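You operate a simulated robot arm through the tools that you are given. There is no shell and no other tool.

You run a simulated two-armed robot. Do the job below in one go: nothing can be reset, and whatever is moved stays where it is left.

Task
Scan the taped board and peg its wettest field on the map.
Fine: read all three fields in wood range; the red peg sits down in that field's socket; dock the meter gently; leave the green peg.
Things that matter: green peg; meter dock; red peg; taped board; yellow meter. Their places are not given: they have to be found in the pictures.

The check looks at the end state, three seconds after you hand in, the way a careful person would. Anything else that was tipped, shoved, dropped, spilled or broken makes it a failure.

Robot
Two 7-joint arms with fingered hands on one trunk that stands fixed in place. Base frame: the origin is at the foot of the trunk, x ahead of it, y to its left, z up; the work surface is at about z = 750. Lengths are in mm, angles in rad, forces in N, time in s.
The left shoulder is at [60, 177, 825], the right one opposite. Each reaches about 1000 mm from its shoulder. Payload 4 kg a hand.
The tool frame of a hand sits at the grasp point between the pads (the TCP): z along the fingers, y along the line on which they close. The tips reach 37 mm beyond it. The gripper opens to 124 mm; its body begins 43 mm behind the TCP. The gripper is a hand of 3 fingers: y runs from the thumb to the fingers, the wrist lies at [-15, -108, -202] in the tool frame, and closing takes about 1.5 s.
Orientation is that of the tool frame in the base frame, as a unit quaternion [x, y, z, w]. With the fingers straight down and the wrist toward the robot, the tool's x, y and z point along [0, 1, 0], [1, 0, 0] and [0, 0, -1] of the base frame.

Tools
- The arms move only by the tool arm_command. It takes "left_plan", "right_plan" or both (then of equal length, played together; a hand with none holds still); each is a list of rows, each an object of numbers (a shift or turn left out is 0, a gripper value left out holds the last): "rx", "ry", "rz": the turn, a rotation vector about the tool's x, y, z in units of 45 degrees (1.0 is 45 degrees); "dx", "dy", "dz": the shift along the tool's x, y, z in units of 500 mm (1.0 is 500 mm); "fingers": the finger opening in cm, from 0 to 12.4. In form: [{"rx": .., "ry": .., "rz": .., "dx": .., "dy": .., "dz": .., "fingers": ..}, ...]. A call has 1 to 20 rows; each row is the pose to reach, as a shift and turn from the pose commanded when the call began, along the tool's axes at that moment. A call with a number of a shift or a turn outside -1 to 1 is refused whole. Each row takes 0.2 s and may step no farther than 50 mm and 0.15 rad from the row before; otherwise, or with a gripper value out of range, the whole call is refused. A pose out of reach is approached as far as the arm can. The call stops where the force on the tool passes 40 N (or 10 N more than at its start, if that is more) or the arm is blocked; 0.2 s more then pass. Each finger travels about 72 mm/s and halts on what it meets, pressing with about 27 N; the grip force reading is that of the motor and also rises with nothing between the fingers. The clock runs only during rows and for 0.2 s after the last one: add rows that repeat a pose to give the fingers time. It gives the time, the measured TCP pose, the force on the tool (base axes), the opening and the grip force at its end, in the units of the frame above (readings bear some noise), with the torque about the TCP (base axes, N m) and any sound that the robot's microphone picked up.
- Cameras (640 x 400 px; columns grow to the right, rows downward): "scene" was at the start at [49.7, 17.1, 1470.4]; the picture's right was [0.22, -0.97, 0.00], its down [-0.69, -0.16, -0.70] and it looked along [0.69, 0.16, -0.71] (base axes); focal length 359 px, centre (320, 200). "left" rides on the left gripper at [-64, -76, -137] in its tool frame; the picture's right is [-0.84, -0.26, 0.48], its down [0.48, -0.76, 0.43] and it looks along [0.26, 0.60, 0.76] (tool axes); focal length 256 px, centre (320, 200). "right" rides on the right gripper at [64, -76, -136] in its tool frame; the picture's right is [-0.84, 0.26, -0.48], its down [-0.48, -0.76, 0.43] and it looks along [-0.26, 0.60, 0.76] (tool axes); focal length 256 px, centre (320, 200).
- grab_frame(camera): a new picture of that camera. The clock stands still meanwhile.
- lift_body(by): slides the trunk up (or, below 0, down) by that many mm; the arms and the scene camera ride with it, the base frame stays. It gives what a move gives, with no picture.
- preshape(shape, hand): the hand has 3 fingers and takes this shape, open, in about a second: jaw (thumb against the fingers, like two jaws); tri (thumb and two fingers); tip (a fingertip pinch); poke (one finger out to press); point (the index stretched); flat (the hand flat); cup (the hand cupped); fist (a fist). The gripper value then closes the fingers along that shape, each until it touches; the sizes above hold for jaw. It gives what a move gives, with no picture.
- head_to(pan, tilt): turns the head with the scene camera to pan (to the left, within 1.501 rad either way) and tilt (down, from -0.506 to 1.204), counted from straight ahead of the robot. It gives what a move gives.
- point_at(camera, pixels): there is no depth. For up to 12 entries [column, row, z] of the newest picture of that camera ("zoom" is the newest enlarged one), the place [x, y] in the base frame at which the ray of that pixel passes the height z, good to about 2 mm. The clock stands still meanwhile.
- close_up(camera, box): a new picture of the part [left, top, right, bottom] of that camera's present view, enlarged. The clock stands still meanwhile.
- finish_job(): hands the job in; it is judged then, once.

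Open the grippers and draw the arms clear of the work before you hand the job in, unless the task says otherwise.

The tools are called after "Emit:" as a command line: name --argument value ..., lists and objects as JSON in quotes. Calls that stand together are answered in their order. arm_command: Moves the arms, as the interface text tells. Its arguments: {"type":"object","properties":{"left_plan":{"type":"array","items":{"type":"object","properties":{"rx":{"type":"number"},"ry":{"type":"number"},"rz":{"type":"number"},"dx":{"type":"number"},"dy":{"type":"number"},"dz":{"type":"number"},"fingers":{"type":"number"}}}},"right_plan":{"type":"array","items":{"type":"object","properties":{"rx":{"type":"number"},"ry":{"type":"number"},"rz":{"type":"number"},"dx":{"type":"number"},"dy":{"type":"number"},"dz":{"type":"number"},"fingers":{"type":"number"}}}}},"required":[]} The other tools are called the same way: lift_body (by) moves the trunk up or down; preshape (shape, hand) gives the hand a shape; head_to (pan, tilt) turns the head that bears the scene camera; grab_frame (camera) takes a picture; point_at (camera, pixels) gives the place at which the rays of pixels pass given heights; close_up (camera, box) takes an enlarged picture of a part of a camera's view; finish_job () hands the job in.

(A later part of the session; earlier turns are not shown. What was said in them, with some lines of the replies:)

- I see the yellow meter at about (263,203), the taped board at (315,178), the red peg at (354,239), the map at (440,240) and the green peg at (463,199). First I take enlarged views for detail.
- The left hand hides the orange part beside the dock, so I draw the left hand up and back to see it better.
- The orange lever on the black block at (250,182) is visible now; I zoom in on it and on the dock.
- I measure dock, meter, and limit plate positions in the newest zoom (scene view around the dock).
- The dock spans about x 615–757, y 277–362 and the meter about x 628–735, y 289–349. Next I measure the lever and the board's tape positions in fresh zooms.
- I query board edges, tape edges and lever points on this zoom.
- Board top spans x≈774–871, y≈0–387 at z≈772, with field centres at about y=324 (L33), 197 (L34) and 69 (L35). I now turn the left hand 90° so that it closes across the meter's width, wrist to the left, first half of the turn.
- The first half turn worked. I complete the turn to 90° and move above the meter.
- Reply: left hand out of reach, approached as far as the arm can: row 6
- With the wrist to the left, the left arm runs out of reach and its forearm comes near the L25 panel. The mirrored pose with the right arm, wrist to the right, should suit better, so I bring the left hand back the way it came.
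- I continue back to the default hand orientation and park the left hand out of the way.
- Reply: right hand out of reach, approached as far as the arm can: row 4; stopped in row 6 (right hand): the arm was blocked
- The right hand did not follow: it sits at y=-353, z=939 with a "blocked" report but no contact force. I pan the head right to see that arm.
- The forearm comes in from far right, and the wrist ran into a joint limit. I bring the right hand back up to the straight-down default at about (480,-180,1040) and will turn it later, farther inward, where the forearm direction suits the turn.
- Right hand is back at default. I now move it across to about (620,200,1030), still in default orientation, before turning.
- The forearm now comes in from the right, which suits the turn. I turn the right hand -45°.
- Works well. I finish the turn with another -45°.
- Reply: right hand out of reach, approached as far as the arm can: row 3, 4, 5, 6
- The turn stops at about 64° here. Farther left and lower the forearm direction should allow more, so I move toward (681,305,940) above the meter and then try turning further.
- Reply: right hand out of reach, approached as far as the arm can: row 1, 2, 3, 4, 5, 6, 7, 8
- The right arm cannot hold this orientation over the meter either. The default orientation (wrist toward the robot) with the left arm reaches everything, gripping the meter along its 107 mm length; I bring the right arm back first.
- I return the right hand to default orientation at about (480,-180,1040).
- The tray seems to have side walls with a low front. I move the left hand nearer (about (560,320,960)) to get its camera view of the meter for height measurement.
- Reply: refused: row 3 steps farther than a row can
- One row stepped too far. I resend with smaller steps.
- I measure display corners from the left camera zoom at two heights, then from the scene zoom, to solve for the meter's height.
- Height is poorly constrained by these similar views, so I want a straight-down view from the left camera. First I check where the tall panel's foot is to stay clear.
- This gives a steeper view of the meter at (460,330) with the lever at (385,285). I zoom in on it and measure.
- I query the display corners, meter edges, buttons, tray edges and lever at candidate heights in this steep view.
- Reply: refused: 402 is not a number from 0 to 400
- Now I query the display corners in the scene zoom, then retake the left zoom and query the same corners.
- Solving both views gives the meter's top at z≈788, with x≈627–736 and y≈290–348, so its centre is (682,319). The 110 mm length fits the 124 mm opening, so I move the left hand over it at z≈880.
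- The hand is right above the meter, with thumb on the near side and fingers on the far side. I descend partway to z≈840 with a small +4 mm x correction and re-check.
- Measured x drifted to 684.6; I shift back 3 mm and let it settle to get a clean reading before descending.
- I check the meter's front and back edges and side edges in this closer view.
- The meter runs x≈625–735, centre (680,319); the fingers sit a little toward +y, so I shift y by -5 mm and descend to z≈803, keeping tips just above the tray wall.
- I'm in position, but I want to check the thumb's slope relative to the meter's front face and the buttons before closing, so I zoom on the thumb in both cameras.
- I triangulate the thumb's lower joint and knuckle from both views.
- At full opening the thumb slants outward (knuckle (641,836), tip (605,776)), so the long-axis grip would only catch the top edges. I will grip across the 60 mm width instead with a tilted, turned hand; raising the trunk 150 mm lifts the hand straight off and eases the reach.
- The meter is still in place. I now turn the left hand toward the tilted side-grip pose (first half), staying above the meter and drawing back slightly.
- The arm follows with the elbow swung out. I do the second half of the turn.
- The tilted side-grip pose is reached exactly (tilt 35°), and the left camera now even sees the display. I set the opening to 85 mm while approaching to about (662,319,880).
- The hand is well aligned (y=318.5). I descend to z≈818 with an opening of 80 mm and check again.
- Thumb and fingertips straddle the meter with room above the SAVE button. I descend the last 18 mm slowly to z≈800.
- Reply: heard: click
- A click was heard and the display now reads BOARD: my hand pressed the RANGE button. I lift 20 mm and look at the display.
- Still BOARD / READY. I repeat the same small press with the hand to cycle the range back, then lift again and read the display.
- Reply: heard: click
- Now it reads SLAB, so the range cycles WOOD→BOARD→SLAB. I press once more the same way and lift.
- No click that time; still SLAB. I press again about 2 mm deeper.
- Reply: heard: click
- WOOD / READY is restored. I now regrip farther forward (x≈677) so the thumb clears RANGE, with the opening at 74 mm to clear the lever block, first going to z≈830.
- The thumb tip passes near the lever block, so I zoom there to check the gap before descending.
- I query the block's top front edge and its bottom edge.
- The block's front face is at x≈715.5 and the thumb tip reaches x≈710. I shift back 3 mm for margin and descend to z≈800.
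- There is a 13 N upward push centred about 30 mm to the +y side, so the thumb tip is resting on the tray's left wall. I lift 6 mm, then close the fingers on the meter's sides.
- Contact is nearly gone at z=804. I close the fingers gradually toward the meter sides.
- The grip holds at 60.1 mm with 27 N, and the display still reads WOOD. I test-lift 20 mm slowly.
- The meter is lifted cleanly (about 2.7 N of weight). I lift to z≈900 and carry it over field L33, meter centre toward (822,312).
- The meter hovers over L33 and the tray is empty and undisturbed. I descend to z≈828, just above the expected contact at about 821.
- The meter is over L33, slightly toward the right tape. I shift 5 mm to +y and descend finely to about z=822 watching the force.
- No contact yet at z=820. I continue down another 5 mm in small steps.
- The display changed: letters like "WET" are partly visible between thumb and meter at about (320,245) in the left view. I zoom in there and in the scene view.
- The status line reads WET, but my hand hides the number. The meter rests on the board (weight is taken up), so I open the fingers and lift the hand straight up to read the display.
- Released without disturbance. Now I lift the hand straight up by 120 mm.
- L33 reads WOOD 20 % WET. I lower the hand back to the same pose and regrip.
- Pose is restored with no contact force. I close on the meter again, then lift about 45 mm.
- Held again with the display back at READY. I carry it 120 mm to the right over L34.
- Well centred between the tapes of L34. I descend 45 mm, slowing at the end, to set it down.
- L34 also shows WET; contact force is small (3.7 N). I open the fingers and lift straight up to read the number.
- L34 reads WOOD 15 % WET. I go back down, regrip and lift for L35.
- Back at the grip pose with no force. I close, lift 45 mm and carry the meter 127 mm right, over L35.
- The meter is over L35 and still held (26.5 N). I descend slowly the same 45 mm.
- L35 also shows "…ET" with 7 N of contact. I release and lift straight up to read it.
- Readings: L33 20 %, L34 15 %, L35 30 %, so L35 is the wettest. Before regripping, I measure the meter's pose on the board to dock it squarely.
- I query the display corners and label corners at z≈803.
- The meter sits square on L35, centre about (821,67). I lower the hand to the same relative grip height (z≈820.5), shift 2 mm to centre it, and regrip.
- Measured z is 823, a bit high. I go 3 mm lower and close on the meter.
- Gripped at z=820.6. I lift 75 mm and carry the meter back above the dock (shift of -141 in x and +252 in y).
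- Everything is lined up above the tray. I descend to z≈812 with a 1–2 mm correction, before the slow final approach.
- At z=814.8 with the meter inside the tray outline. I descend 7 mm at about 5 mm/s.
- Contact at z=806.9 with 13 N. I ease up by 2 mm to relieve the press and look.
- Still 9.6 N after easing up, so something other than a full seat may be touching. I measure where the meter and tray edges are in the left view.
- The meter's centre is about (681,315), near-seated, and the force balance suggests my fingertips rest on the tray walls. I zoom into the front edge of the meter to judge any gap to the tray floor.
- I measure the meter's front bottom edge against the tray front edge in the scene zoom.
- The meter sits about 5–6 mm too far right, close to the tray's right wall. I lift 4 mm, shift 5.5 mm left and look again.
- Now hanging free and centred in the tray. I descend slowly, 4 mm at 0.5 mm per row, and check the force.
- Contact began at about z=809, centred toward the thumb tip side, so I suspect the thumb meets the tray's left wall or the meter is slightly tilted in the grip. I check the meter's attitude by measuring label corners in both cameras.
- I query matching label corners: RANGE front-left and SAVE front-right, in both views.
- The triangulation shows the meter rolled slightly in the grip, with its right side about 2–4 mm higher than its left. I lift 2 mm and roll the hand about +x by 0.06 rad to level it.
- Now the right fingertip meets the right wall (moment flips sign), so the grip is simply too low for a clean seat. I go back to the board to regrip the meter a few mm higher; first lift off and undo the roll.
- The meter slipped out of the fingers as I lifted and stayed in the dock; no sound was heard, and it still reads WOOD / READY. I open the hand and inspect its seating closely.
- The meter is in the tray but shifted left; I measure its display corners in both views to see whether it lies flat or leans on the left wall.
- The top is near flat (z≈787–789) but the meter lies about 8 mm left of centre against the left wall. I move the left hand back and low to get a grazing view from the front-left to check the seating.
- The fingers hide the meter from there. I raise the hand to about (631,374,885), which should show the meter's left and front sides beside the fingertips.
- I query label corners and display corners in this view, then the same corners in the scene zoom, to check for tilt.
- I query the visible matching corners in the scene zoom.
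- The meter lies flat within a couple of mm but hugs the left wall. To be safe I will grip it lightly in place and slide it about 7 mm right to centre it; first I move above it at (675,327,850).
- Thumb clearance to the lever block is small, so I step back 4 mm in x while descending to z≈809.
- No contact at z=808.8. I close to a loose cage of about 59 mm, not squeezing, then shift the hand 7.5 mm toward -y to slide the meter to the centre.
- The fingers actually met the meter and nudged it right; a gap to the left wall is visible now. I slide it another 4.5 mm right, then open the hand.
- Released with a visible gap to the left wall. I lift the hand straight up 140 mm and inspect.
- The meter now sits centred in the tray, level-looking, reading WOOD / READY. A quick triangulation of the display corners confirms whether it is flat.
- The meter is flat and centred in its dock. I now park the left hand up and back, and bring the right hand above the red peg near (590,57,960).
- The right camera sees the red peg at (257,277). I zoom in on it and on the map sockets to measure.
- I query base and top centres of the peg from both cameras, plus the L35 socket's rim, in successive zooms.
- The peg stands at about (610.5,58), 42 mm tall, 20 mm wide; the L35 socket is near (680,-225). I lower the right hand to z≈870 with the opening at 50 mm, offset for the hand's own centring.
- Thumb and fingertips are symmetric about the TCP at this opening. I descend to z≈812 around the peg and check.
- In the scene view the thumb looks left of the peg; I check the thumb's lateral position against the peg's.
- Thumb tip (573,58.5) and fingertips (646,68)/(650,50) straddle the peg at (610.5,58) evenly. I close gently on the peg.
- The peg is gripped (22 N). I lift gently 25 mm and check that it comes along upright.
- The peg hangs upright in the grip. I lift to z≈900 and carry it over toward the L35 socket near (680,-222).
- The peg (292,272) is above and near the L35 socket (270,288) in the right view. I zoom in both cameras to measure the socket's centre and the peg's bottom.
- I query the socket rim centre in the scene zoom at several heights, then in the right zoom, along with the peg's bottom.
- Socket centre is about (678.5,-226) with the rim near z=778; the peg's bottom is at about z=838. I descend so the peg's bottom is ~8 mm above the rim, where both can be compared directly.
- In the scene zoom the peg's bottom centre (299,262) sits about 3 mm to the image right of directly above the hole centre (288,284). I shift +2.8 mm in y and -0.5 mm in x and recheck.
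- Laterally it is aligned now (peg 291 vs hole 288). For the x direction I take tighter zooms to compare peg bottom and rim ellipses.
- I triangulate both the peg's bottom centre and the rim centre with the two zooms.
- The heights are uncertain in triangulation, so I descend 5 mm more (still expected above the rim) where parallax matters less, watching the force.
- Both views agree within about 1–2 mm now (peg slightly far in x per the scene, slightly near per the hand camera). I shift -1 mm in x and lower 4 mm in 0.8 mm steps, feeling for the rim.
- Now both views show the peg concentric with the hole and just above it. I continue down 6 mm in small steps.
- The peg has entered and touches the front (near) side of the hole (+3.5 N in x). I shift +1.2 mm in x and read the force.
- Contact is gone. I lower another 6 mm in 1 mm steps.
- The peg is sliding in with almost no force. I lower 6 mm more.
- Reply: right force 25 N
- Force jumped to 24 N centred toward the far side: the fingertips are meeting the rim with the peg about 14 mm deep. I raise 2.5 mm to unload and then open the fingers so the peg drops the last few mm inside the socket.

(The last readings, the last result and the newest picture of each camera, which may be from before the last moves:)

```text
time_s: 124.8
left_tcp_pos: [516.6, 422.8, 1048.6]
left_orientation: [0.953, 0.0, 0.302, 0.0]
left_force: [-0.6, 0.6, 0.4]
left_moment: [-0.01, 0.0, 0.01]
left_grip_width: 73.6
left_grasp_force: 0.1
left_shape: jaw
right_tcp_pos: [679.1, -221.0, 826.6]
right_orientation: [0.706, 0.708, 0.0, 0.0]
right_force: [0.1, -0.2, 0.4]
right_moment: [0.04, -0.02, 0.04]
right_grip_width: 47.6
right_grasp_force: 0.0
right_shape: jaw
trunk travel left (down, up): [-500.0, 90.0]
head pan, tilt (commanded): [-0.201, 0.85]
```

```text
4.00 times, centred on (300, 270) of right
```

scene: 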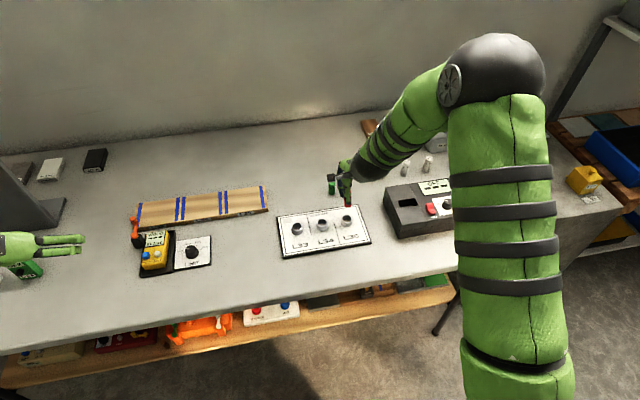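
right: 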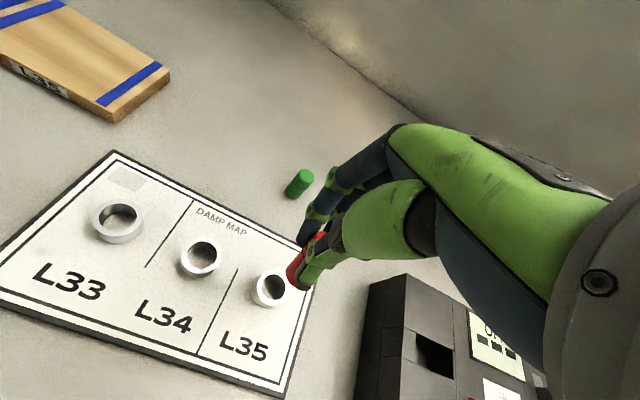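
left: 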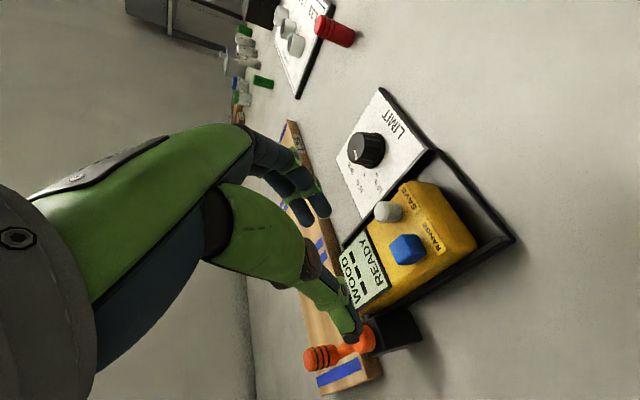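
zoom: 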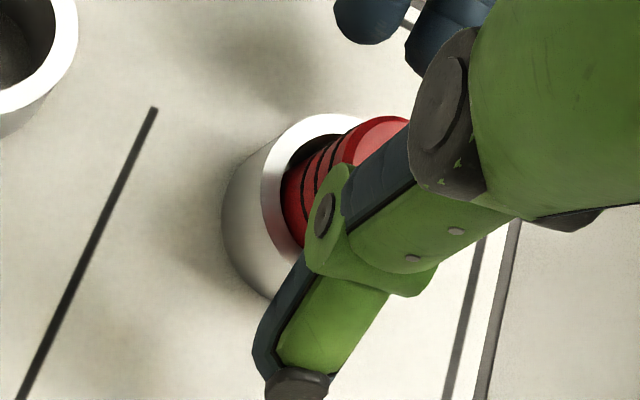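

The peg dropped into the socket. I lift the hand straight up and look at how it sits.

Emit:
arm_command --right_plan '[{"dz": -0.02}, {"dz": -0.05}, {"dz": -0.1}, {"dz": -0.16}, {"dz": -0.22}, {"dz": -0.26}, {"dz": -0.26}]'

Emit:
close_up --camera "scene" --box '[325, 190, 375, 230]'

Emit:
grab_frame --camera "right"

Emit:
close_up --camera "right" --box '[220, 240, 320, 320]'

```text
time_s: 126.4
left_tcp_pos: [517.5, 421.6, 1049.8]
left_orientation: [0.953, 0.0, 0.302, 0.0]
left_force: [-0.1, 0.5, 0.3]
left_moment: [0.0, -0.03, 0.01]
left_grip_width: 73.6
left_grasp_force: 0.1
left_shape: jaw
right_tcp_pos: [677.0, -223.2, 958.0]
right_orientation: [0.707, 0.707, -0.001, 0.0]
right_force: [-0.1, 0.4, 1.5]
right_moment: [0.01, 0.01, -0.02]
right_grip_width: 47.7
right_grasp_force: 0.1
right_shape: jaw
trunk travel left (down, up): [-500.0, 90.0]
head pan, tilt (commanded): [-0.201, 0.85]
```

```text
10.00 times, centred on (350, 210) of scene
```

zoom: 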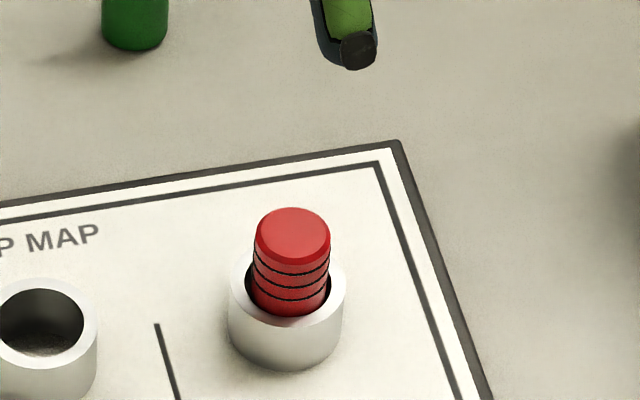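

```text
taken
```

right: 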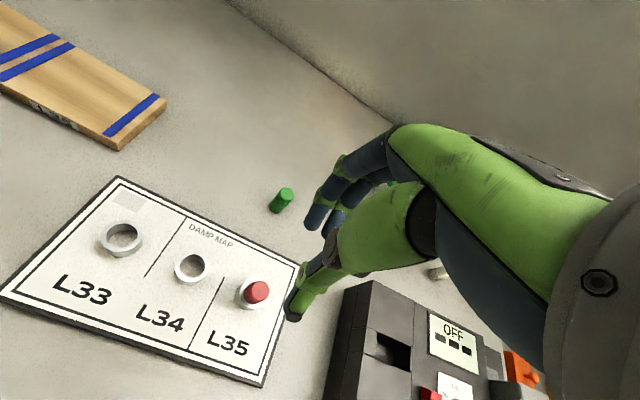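

```text
5.00 times, centred on (270, 280) of right
```

zoom: 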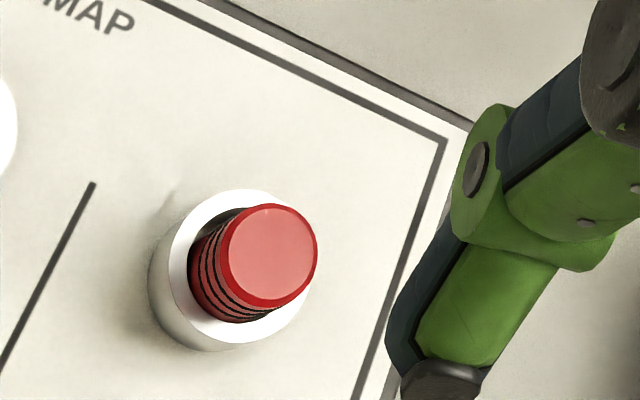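

The red peg stands upright in the L35 socket. I triangulate its top to confirm that it is fully down.

Emit:
point_at --camera "zoom" --pixels '[[268, 256, 790], [268, 256, 795], [268, 256, 800], [268, 256, 805], [268, 256, 810], [243, 262, 775], [243, 262, 780]]'

Emit:
close_up --camera "scene" --box '[332, 200, 362, 230]'

Emit:
point_at --camera "zoom" --pixels '[[324, 184, 790], [324, 184, 795], [324, 184, 800], [324, 184, 805], [324, 184, 810], [318, 247, 775], [318, 247, 780]]'

```text
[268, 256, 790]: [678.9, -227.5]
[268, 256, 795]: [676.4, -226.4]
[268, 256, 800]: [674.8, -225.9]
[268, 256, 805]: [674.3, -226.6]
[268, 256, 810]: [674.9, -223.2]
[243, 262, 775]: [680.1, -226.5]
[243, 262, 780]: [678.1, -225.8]
```

```text
13.33 times, centred on (347, 215) of scene
```

zoom: 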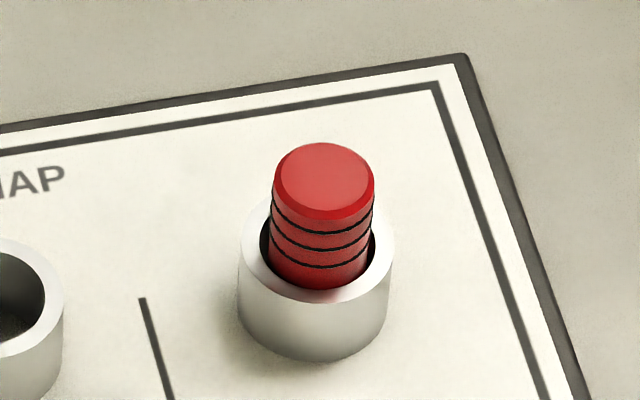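

```text
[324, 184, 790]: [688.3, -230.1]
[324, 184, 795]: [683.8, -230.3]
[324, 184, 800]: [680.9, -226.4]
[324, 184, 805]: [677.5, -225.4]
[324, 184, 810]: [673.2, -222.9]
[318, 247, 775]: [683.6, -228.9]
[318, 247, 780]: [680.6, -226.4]
```

The peg protrudes about 23 mm with roughly 19–20 mm inside the 20 mm socket, so it is seated. I draw the right hand up and back, open both hands, and take a final overview.

Emit:
arm_command --right_plan '[{"dy": -0.04, "dz": -0.04}, {"dx": -0.01, "dy": -0.1, "dz": -0.09}, {"dx": -0.02, "dy": -0.17, "dz": -0.14}, {"dx": -0.03, "dy": -0.24, "dz": -0.19}, {"dx": -0.04, "dy": -0.31, "dz": -0.24, "fingers": 10}, {"dx": -0.054, "dy": -0.39, "dz": -0.28, "fingers": 12}, {"dx": -0.054, "dy": -0.39, "dz": -0.28, "fingers": 12}, {"dx": -0.054, "dy": -0.39, "dz": -0.28, "fingers": 12}]' --left_plan '[{"dx": -0.02, "dz": -0.03}, {"dx": -0.04, "dz": -0.06}, {"dx": -0.06, "dz": -0.09}, {"dx": -0.08, "dz": -0.12}, {"dx": -0.1, "dz": -0.15, "fingers": 9}, {"dx": -0.1, "dz": -0.15, "fingers": 10}, {"dx": -0.1, "dz": -0.15, "fingers": 10}, {"dx": -0.1, "dz": -0.15, "fingers": 10}]'

Emit:
head_to --pan 0.1 --tilt 0.82

Emit:
grab_frame --camera "scene"

Emit:
close_up --camera "scene" --box '[190, 180, 310, 270]'

Emit:
close_up --camera "scene" --box '[310, 190, 460, 290]'

```text
time_s: 128.2
left_tcp_pos: [433.9, 419.0, 1081.8]
left_orientation: [0.954, 0.001, 0.301, 0.001]
left_force: [-0.3, -0.2, 0.1]
left_moment: [-0.01, -0.01, -0.05]
left_grip_width: 100.0
left_grasp_force: 0.1
left_shape: jaw
right_tcp_pos: [486.3, -250.4, 1097.4]
right_orientation: [0.707, 0.707, -0.001, 0.0]
right_force: [0.6, 0.5, -0.2]
right_moment: [0.05, 0.01, -0.01]
right_grip_width: 119.6
right_grasp_force: 0.0
right_shape: jaw
trunk travel left (down, up): [-500.0, 90.0]
head pan, tilt (commanded): [-0.201, 0.85]
```

```text
time_s: 129.0
left_tcp_pos: [433.1, 420.6, 1080.9]
left_orientation: [0.954, 0.0, 0.3, 0.0]
left_force: [-0.6, -0.6, 0.3]
left_moment: [0.04, -0.03, 0.01]
left_grip_width: 99.6
left_grasp_force: 0.1
left_shape: jaw
right_tcp_pos: [487.7, -250.3, 1097.4]
right_orientation: [0.707, 0.707, 0.0, 0.0]
right_force: [-0.3, -0.1, 0.4]
right_moment: [-0.04, 0.01, -0.04]
right_grip_width: 120.0
right_grasp_force: 0.1
right_shape: jaw
trunk travel left (down, up): [-500.0, 90.0]
head pan, tilt (commanded): [0.099, 0.82]
```

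```text
taken
```

scene: 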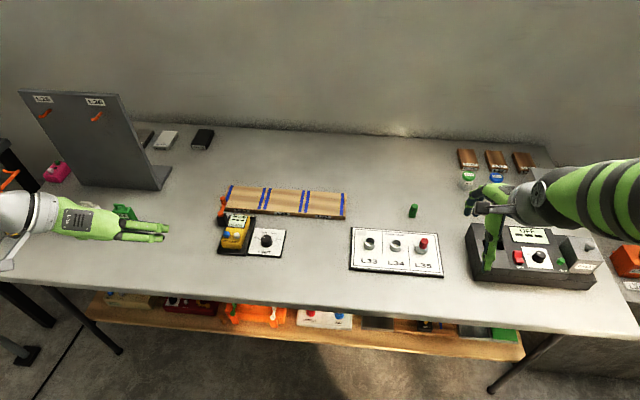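

```text
4.44 times, centred on (250, 225) of scene
```

zoom: 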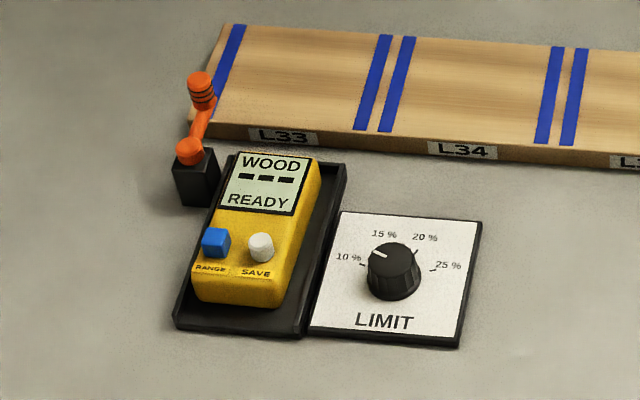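

```text
4.00 times, centred on (385, 240) of scene
```

zoom: 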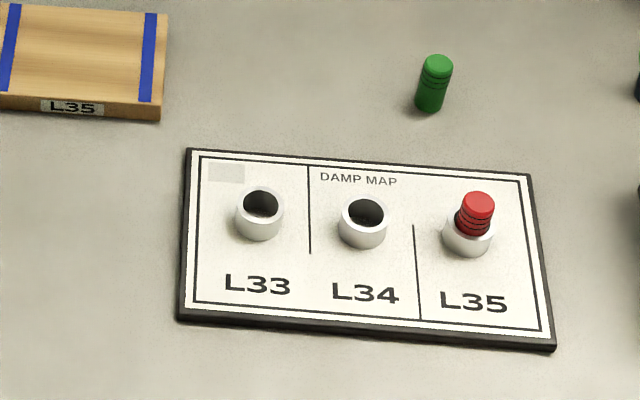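

Overview: meter docked and reading WOOD / READY, red peg in L35, green peg standing untouched, board and lever unmoved. I compare groove positions on red and green pegs closely to be sure the red one is fully down.

Emit:
close_up --camera "scene" --box '[398, 198, 428, 223]'

Emit:
close_up --camera "scene" --box '[408, 230, 438, 258]'

```text
16.00 times, centred on (413, 210) of scene
```

zoom: 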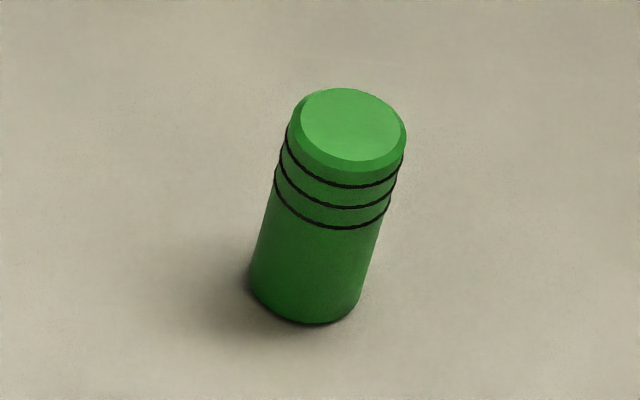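

```text
14.29 times, centred on (423, 244) of scene
```

zoom: 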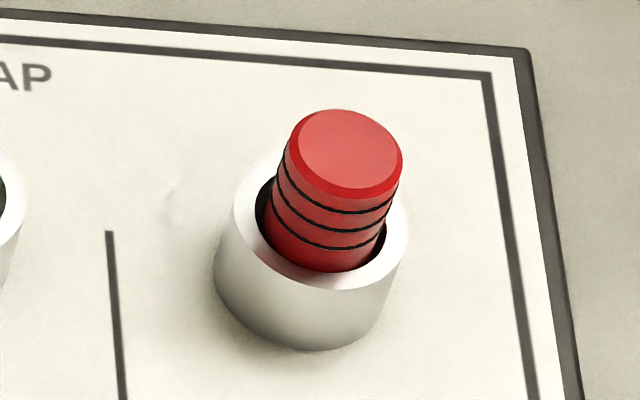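

Groove spacing shows about 20 mm of the red peg inside the roughly 19 mm socket, so it is fully seated. One last look at the left side of the bench to confirm nothing there was disturbed.

Emit:
head_to --pan 0.55 --tilt 0.75

Emit:
grab_frame --camera "scene"

```text
time_s: 129.9
left_tcp_pos: [433.7, 419.9, 1081.1]
left_orientation: [0.954, 0.0, 0.301, 0.0]
left_force: [0.0, -0.4, 0.1]
left_moment: [-0.01, -0.02, -0.02]
left_grip_width: 99.6
left_grasp_force: 0.1
left_shape: jaw
right_tcp_pos: [487.3, -250.8, 1097.7]
right_orientation: [0.707, 0.708, 0.0, 0.0]
right_force: [0.5, 0.1, 0.6]
right_moment: [0.03, 0.01, 0.0]
right_grip_width: 119.5
right_grasp_force: 0.1
right_shape: jaw
trunk travel left (down, up): [-500.0, 90.0]
head pan, tilt (commanded): [0.55, 0.75]
```

```text
taken
```

scene: 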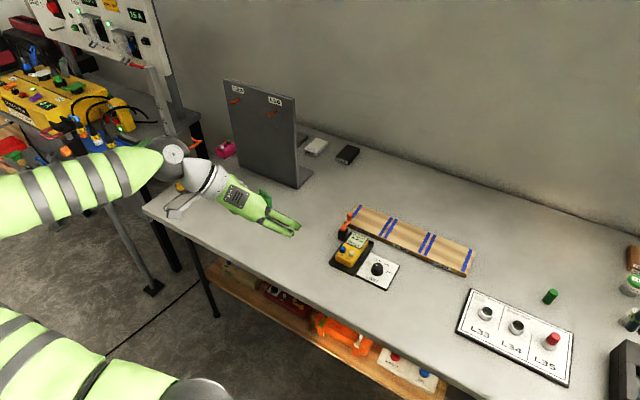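

The panel, board, lever, dock, pegs and small items all stand as before, and both arms are clear with open hands. I hand the job in.

Emit:
finish_job

```text
The job is handed in.
```

I handed the job in. All three fields were read in WOOD range, and the red peg sits in the L35 socket on the map.

| Field | Reading |
|---|---|
| L33 | 20 % WET |
| L34 | 15 % WET |
| L35 | 30 % WET (wettest) |

- **Red peg:** it stands upright in L35. I judged it fully seated from its groove positions; about 20 mm is inside the 19 mm deep socket. I had to let go of it partway in, and it dropped the rest of the way to the bottom.
- **Meter:** it lies flat and centred in its dock, reading WOOD / READY. Docking was not perfectly clean:
    - I pressed it down with about 13 N at one point.
    - It slipped out of the fingers when I tried to lift it for a better grip, while it was within a few mm of the tray floor.
    - I then slid it back to the centre. I heard no knock.
- **Range button:** my hand pressed RANGE by accident before the scan, which moved the meter to BOARD. I cycled it back to WOOD before taking any reading.
- **Green peg and the rest:** I never touched the green peg. The board, lever and limit knob look unmoved. The left hand blocked my last view of the bottles on the left, but no contact force showed on that arm.

Both hands are open and drawn clear of the work.
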